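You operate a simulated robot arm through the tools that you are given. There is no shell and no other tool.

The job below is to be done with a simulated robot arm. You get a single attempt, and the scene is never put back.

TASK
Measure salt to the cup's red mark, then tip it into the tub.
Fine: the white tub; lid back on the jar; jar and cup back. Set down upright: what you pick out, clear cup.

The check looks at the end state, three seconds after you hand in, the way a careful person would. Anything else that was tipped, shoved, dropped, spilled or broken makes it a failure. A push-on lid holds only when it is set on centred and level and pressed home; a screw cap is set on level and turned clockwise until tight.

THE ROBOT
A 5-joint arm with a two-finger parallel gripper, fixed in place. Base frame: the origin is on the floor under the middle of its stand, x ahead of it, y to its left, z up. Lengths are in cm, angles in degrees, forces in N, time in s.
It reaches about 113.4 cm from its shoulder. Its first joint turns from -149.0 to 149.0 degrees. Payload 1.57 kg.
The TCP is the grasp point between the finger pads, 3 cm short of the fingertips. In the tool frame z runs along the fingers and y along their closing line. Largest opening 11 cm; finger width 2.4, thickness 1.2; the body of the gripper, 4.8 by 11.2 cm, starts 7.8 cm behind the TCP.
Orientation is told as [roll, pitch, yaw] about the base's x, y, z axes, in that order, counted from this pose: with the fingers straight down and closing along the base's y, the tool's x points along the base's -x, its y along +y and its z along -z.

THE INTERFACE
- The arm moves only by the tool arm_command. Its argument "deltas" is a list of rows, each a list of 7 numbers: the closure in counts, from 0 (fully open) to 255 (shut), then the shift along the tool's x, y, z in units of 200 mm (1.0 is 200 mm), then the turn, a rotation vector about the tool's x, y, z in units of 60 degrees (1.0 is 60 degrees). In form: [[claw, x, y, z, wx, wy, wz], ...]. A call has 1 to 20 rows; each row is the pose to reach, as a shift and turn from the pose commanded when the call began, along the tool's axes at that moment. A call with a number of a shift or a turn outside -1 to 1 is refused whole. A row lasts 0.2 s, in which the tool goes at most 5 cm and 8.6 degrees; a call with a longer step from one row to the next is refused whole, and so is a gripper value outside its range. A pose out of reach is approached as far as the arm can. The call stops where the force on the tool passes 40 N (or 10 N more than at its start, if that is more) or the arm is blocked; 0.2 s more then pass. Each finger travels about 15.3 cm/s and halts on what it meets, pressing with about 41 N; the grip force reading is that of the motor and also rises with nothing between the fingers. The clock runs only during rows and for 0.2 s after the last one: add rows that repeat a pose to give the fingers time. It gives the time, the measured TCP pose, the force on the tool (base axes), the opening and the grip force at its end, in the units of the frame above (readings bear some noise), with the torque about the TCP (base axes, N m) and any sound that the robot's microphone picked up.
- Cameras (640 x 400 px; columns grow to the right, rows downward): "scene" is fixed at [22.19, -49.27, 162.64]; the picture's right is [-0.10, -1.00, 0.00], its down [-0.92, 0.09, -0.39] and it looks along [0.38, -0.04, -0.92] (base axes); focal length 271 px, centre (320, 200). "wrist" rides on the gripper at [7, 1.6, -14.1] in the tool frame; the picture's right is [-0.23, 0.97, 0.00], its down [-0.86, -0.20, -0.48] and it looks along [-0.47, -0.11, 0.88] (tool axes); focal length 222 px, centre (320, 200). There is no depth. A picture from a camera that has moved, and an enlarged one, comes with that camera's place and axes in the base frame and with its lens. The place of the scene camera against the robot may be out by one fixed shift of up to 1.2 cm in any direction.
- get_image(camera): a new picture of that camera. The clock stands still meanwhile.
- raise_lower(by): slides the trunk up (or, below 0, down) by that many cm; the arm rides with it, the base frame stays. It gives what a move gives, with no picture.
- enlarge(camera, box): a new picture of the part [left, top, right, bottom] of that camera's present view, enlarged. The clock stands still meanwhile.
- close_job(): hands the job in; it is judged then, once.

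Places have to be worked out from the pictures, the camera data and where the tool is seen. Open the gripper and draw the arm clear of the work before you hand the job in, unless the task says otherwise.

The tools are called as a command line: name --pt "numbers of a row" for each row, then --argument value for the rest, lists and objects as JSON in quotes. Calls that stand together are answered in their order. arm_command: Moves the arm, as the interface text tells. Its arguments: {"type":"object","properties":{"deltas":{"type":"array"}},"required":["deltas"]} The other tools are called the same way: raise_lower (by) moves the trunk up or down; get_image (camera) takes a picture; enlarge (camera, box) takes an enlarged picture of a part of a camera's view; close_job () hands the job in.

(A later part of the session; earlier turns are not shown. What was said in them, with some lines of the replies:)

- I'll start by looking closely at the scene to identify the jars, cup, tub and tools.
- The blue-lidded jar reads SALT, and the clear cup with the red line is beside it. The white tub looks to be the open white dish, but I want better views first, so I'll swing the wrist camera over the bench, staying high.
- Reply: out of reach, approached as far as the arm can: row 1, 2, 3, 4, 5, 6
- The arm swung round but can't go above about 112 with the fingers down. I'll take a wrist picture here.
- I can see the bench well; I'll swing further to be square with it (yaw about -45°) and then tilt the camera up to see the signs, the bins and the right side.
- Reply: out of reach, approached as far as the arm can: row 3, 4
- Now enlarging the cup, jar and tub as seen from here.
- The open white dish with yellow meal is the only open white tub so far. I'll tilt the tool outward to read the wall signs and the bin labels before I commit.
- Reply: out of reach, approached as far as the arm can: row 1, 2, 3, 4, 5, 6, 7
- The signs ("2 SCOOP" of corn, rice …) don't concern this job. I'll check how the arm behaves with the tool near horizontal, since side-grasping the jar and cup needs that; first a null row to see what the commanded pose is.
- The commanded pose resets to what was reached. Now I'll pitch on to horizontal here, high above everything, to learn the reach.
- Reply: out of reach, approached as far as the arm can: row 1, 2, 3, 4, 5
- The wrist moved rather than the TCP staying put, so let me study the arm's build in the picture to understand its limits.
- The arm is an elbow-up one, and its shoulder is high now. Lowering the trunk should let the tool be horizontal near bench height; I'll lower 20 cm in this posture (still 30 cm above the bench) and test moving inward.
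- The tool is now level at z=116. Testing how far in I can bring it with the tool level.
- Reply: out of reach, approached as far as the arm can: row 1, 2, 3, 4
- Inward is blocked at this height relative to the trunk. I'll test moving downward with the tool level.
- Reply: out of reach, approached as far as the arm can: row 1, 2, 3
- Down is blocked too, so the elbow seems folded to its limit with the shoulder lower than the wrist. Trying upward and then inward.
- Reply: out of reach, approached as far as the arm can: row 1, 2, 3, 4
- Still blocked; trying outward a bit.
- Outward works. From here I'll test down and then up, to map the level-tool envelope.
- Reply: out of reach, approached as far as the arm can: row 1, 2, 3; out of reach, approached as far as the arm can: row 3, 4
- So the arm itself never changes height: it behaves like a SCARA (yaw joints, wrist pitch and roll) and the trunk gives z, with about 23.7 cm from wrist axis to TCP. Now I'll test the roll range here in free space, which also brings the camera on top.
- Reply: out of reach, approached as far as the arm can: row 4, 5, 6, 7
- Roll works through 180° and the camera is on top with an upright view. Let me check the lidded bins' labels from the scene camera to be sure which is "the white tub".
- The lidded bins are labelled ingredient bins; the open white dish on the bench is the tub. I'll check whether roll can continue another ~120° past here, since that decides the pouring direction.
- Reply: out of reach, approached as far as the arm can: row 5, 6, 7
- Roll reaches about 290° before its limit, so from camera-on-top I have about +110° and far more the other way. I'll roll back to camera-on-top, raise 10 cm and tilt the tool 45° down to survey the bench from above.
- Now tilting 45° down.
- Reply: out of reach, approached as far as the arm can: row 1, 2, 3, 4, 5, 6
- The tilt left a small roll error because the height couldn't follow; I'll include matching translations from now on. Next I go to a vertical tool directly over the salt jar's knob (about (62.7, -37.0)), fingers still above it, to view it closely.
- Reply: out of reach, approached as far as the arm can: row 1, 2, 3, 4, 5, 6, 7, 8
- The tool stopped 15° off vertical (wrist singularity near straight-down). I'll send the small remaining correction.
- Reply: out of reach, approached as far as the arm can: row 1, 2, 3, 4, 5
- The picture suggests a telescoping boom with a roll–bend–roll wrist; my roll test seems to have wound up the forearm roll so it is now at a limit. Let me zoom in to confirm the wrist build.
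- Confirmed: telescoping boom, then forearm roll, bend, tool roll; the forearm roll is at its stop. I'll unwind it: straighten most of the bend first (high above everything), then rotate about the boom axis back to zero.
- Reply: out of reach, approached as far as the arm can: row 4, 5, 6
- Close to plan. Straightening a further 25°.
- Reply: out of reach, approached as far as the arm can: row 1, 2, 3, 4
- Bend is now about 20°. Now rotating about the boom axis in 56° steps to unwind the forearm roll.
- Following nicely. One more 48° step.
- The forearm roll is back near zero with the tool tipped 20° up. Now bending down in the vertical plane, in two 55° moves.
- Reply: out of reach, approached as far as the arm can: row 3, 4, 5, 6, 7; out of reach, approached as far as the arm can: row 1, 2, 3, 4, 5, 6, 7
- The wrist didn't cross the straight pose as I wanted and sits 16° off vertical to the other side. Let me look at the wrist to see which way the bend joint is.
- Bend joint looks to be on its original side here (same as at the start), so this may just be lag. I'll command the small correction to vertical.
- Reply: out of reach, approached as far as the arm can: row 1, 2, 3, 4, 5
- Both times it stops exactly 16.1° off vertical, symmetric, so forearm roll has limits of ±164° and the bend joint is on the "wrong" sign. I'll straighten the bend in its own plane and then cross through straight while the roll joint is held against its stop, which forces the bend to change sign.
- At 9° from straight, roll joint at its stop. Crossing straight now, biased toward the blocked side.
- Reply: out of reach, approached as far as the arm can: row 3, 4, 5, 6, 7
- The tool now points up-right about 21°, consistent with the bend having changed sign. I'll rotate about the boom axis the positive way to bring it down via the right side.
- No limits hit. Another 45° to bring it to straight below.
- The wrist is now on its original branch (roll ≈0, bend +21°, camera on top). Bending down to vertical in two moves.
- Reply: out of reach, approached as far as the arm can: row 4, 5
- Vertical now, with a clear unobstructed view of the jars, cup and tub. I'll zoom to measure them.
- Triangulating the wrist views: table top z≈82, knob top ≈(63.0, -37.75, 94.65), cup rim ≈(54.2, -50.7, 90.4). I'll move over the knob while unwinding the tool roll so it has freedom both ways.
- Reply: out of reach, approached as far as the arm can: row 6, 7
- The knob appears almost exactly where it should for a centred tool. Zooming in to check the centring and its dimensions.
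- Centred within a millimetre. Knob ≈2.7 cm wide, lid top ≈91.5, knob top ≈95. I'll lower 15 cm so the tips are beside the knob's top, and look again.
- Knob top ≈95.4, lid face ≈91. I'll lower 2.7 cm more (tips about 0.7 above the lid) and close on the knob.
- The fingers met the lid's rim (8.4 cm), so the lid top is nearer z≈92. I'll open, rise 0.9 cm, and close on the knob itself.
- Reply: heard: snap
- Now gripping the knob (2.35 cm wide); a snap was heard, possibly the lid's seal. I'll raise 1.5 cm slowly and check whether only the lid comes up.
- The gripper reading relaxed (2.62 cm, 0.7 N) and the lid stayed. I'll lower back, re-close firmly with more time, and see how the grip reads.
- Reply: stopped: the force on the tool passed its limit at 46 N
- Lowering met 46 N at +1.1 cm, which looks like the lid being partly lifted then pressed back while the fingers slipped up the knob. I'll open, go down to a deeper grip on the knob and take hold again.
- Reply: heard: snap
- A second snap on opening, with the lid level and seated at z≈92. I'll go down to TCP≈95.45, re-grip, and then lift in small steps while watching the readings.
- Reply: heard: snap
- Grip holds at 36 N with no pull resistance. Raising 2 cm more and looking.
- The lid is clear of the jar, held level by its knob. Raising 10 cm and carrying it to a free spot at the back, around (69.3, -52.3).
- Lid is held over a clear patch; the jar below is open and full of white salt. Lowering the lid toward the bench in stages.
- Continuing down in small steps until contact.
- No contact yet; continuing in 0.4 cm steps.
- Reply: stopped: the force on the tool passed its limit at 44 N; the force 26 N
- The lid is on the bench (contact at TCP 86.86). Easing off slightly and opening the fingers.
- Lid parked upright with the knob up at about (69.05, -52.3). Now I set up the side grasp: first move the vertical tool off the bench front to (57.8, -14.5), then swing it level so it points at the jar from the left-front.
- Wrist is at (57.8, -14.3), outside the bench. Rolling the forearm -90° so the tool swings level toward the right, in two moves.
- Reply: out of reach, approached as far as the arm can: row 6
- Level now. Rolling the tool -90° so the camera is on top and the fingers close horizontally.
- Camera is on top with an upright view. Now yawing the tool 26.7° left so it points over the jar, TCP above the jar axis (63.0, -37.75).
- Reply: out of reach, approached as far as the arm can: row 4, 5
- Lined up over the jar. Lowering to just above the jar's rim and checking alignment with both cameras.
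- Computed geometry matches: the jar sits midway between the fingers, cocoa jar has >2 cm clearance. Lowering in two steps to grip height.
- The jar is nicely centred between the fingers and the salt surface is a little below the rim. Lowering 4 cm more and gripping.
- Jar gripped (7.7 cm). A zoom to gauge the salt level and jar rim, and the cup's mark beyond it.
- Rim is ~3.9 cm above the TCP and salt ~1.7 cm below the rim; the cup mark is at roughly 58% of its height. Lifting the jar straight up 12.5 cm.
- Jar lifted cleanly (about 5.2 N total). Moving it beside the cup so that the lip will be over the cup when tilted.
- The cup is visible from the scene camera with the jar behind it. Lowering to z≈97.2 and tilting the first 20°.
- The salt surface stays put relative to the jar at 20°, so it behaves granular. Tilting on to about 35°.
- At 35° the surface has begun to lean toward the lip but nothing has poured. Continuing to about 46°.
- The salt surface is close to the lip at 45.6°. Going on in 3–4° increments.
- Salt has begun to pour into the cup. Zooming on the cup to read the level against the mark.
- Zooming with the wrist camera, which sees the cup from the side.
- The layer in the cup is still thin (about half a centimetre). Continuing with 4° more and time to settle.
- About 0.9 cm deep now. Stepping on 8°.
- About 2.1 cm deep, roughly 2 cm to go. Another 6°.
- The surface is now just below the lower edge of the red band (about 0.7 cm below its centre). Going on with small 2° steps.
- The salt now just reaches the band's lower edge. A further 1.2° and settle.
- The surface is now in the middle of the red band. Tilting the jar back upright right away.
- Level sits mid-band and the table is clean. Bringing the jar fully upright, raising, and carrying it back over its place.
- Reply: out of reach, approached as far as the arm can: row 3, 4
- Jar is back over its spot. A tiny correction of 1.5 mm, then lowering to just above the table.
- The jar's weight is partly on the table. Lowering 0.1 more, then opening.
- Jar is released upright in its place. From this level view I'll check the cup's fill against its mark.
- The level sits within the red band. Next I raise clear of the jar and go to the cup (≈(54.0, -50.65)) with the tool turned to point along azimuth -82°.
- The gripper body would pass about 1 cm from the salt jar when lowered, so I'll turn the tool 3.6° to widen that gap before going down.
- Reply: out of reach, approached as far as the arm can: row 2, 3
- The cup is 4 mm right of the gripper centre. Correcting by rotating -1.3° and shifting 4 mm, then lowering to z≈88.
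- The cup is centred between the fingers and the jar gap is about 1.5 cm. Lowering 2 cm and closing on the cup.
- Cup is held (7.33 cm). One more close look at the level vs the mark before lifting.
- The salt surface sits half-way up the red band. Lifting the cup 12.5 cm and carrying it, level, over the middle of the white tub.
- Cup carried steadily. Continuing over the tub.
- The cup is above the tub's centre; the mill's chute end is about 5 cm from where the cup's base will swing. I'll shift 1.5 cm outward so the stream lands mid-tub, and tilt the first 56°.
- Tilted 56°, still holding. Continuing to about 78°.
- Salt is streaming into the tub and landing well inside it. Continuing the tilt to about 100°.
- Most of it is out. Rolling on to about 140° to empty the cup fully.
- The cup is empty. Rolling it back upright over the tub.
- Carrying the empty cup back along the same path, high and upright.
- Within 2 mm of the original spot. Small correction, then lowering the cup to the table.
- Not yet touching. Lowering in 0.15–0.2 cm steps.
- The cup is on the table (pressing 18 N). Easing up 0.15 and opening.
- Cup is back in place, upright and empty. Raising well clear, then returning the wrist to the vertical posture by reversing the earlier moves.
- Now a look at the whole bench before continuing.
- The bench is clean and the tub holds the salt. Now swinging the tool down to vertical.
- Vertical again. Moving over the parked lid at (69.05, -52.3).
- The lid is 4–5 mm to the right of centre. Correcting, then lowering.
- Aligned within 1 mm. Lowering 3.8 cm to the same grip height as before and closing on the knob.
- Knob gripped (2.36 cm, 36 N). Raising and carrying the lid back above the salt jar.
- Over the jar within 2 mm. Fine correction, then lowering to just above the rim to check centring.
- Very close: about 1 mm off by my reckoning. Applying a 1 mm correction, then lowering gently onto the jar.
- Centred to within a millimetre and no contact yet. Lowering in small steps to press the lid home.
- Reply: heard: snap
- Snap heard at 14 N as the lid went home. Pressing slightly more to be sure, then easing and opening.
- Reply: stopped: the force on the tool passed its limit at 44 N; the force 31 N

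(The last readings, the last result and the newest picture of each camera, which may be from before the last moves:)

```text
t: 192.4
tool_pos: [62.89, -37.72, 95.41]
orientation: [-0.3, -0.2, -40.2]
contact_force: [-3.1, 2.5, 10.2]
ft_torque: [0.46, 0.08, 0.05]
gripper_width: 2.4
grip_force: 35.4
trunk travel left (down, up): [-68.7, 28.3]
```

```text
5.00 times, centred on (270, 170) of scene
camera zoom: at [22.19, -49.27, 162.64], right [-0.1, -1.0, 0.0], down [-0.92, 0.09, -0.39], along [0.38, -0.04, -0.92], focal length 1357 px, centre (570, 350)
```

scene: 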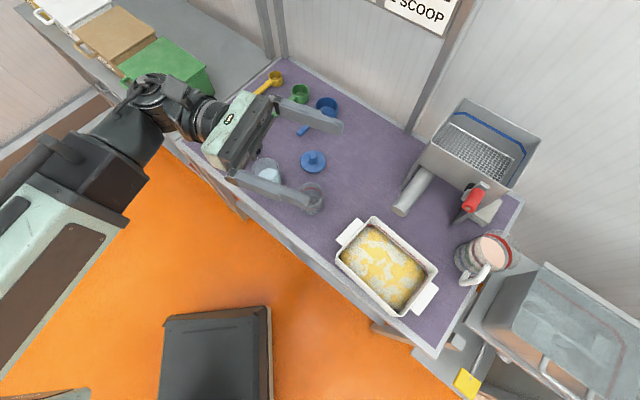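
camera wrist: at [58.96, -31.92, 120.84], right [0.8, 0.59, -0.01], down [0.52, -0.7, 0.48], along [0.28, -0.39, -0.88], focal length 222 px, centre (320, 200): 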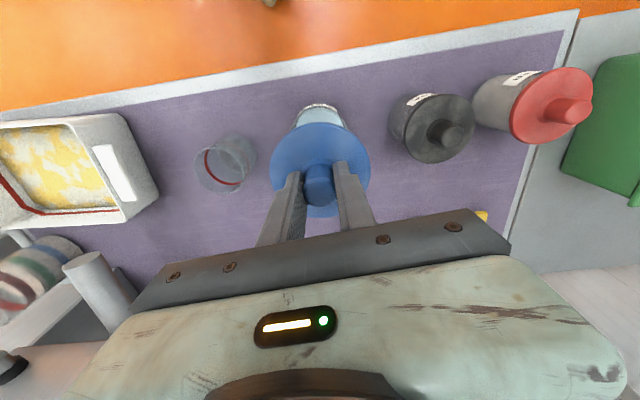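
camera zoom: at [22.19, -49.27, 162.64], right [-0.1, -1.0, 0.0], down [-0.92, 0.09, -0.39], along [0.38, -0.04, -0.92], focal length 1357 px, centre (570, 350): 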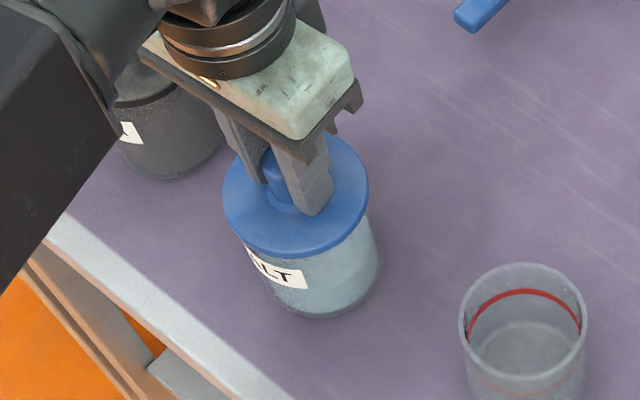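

The lid is seated at the same height as originally (TCP 95.42) and took 44 N. Opening the fingers now with a little downward load left.

arm_command --pt "195 0 0 0 0 0 0" --pt "170 0 0 0 0 0 0" --pt "150 0 0 0 0 0 0" --pt "120 0 0 0 0 0 0" --pt "120 0 0 0 0 0 0"

enlarge --camera "wrist" --box '[220, 80, 420, 220]'

enlarge --camera "scene" --box '[230, 130, 310, 210]'

```text
t: 193.6
tool_pos: [63.05, -37.97, 95.54]
orientation: [-0.4, -0.1, -40.3]
contact_force: [0.5, -0.7, -0.5]
ft_torque: [0.01, 0.02, -0.02]
gripper_width: 5.82
grip_force: 0.1
trunk travel left (down, up): [-68.7, 28.3]
```

```text
2.86 times, centred on (320, 150) of wrist
camera zoom: at [58.87, -32.08, 109.48], right [0.8, 0.6, -0.01], down [0.52, -0.7, 0.48], along [0.28, -0.39, -0.88], focal length 635 px, centre (320, 343)
```

zoom: 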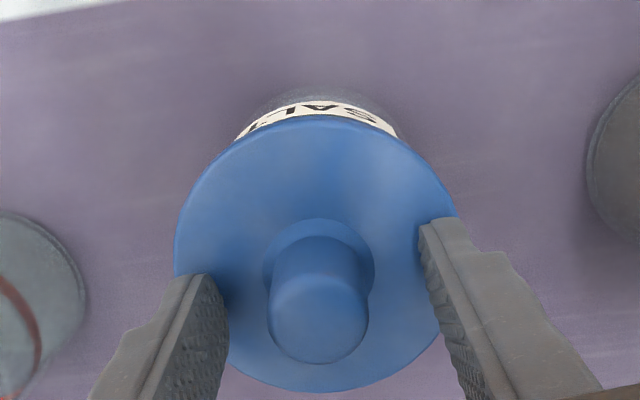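

```text
5.00 times, centred on (270, 170) of scene
camera zoom: at [22.19, -49.27, 162.64], right [-0.1, -1.0, 0.0], down [-0.92, 0.09, -0.39], along [0.38, -0.04, -0.92], focal length 1357 px, centre (570, 350)
```

zoom: 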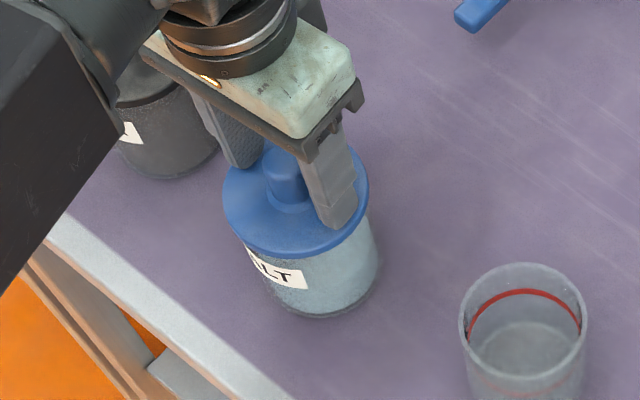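

Lid sits level and centred at its original height, with no further snap on release. Raising clear and opening fully, then drawing the arm away.

raise_lower --by 16

arm_command --pt "60 0 0 0 0 0 0" --pt "0 0 0 0 0 0 0" --pt "0 0 0 0 0 0 0"

enlarge --camera "wrist" --box '[180, 60, 480, 200]'

get_image --camera "scene"

```text
t: 195.4
tool_pos: [63.16, -37.81, 111.41]
orientation: [-0.3, -0.2, -40.3]
contact_force: [0.6, 0.8, 0.0]
ft_torque: [0.03, -0.05, -0.03]
gripper_width: 5.8
grip_force: 0.0
trunk travel left (down, up): [-84.7, 12.3]
```

```text
t: 196.2
tool_pos: [63.05, -37.81, 111.36]
orientation: [-0.4, -0.1, -40.3]
contact_force: [0.8, -0.3, 0.4]
ft_torque: [0.0, -0.03, 0.0]
gripper_width: 11.02
grip_force: 0.0
trunk travel left (down, up): [-84.7, 12.3]
```

```text
2.13 times, centred on (330, 130) of wrist
camera zoom: at [58.87, -32.09, 125.48], right [0.8, 0.6, -0.01], down [0.52, -0.7, 0.48], along [0.28, -0.39, -0.88], focal length 474 px, centre (299, 349)
```

zoom: 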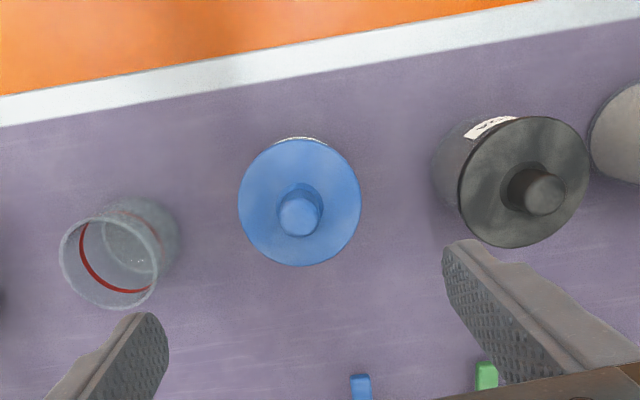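

```text
taken
```

scene: 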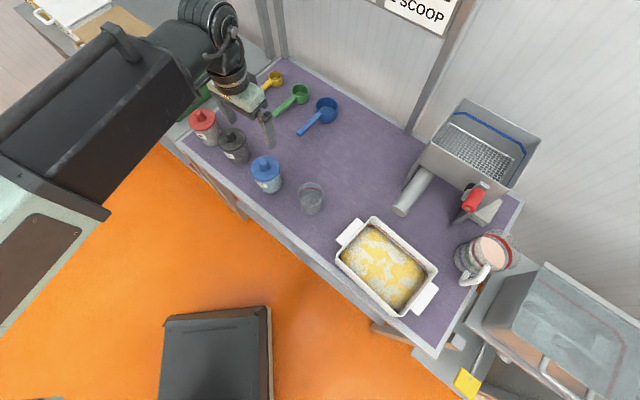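

Everything looks right: lid on, cup upright and empty, salt in the tub, bench clean. Drawing the arm back to near its start pose.

arm_command --pt "0 0.07 0.113 0 0 0 -0.047" --pt "0 0.14 0.227 0 0 0 -0.093" --pt "0 0.21 0.34 0 0 0 -0.14" --pt "0 0.279 0.453 0 0 0 -0.187" --pt "0 0.349 0.567 0 0 0 -0.233" --pt "0 0.419 0.68 0 0 0 -0.28"

arm_command --pt "0 0.034 0.129 0 0 0 -0.047" --pt "0 0.068 0.2575 0 0 0 -0.093" --pt "0 0.103 0.386 0 0 0 -0.14" --pt "0 0.137 0.515 0 0 0 -0.187" --pt "0 0.171 0.644 0 0 0 -0.233" --pt "0 0.205 0.7725 0 0 0 -0.28"

enlarge --camera "scene" --box '[180, 60, 360, 230]'

enlarge --camera "scene" --box '[290, 160, 470, 340]'

```text
t: 197.6
tool_pos: [65.51, -21.83, 111.44]
orientation: [-0.4, 0.0, -23.5]
contact_force: [0.0, -0.4, 0.1]
ft_torque: [0.03, -0.02, 0.02]
gripper_width: 11.02
grip_force: 0.0
trunk travel left (down, up): [-84.7, 12.3]
```

```text
t: 199.0
tool_pos: [68.22, -6.1, 111.34]
orientation: [-0.4, 0.0, -6.7]
contact_force: [0.6, -0.7, -0.3]
ft_torque: [0.0, 0.0, -0.02]
gripper_width: 11.02
grip_force: 0.1
trunk travel left (down, up): [-84.7, 12.3]
```

```text
2.35 times, centred on (270, 145) of scene
camera zoom: at [22.19, -49.27, 162.64], right [-0.1, -1.0, 0.0], down [-0.92, 0.09, -0.39], along [0.38, -0.04, -0.92], focal length 639 px, centre (438, 329)
```

zoom: 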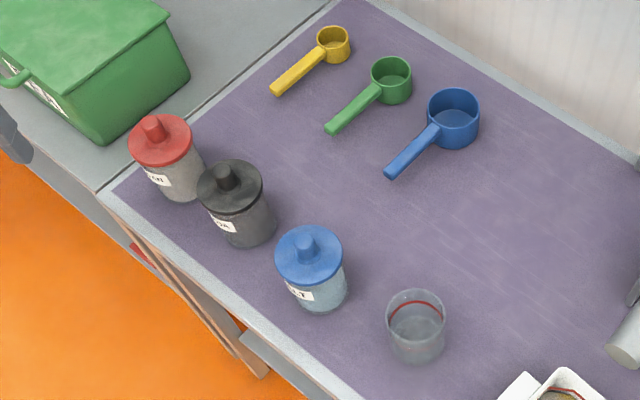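

```text
2.22 times, centred on (380, 250) of scene
camera zoom: at [22.19, -49.27, 162.64], right [-0.1, -1.0, 0.0], down [-0.92, 0.09, -0.39], along [0.38, -0.04, -0.92], focal length 603 px, centre (187, 89)
```

zoom: 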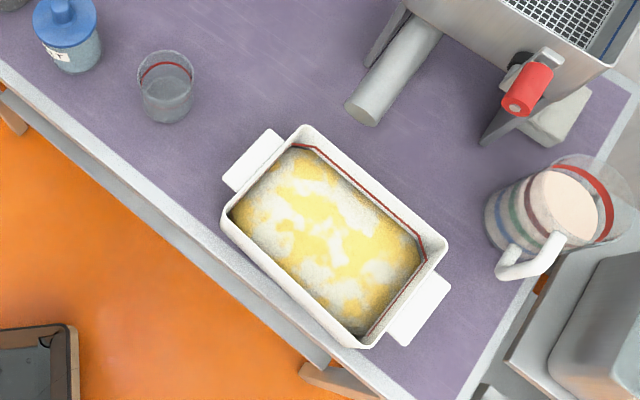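

The final pictures show the lid level on the salt jar, with the jar and the empty cup upright in their places. The salt is in the white tub, the bench is clean, and the arm is clear with the gripper open. I'm handing in the job.

close_job

```text
The job is handed in.
```

I measured salt from the blue-lidded SALT jar to the middle of the cup's red band, tipped it all into the white tub, and handed the job in.

- **Tub:** I used the open white dish of yellow meal on the bench as "the white tub". The other white container I saw was a lidded, labelled bin, so I left it alone.
- **Jar:** It is back in its place, within about a millimetre. The lid snapped on at about 14 N and then took 44 N without moving further. It sits level at its original height.
- **Cup:** It is upright and empty in its original spot.
- **Bench:** The last pictures show no spilled salt and nothing else moved. The gripper is open and the arm is clear of the work.

I judged the fill level by eye from the camera pictures. I don't have the result of the check.
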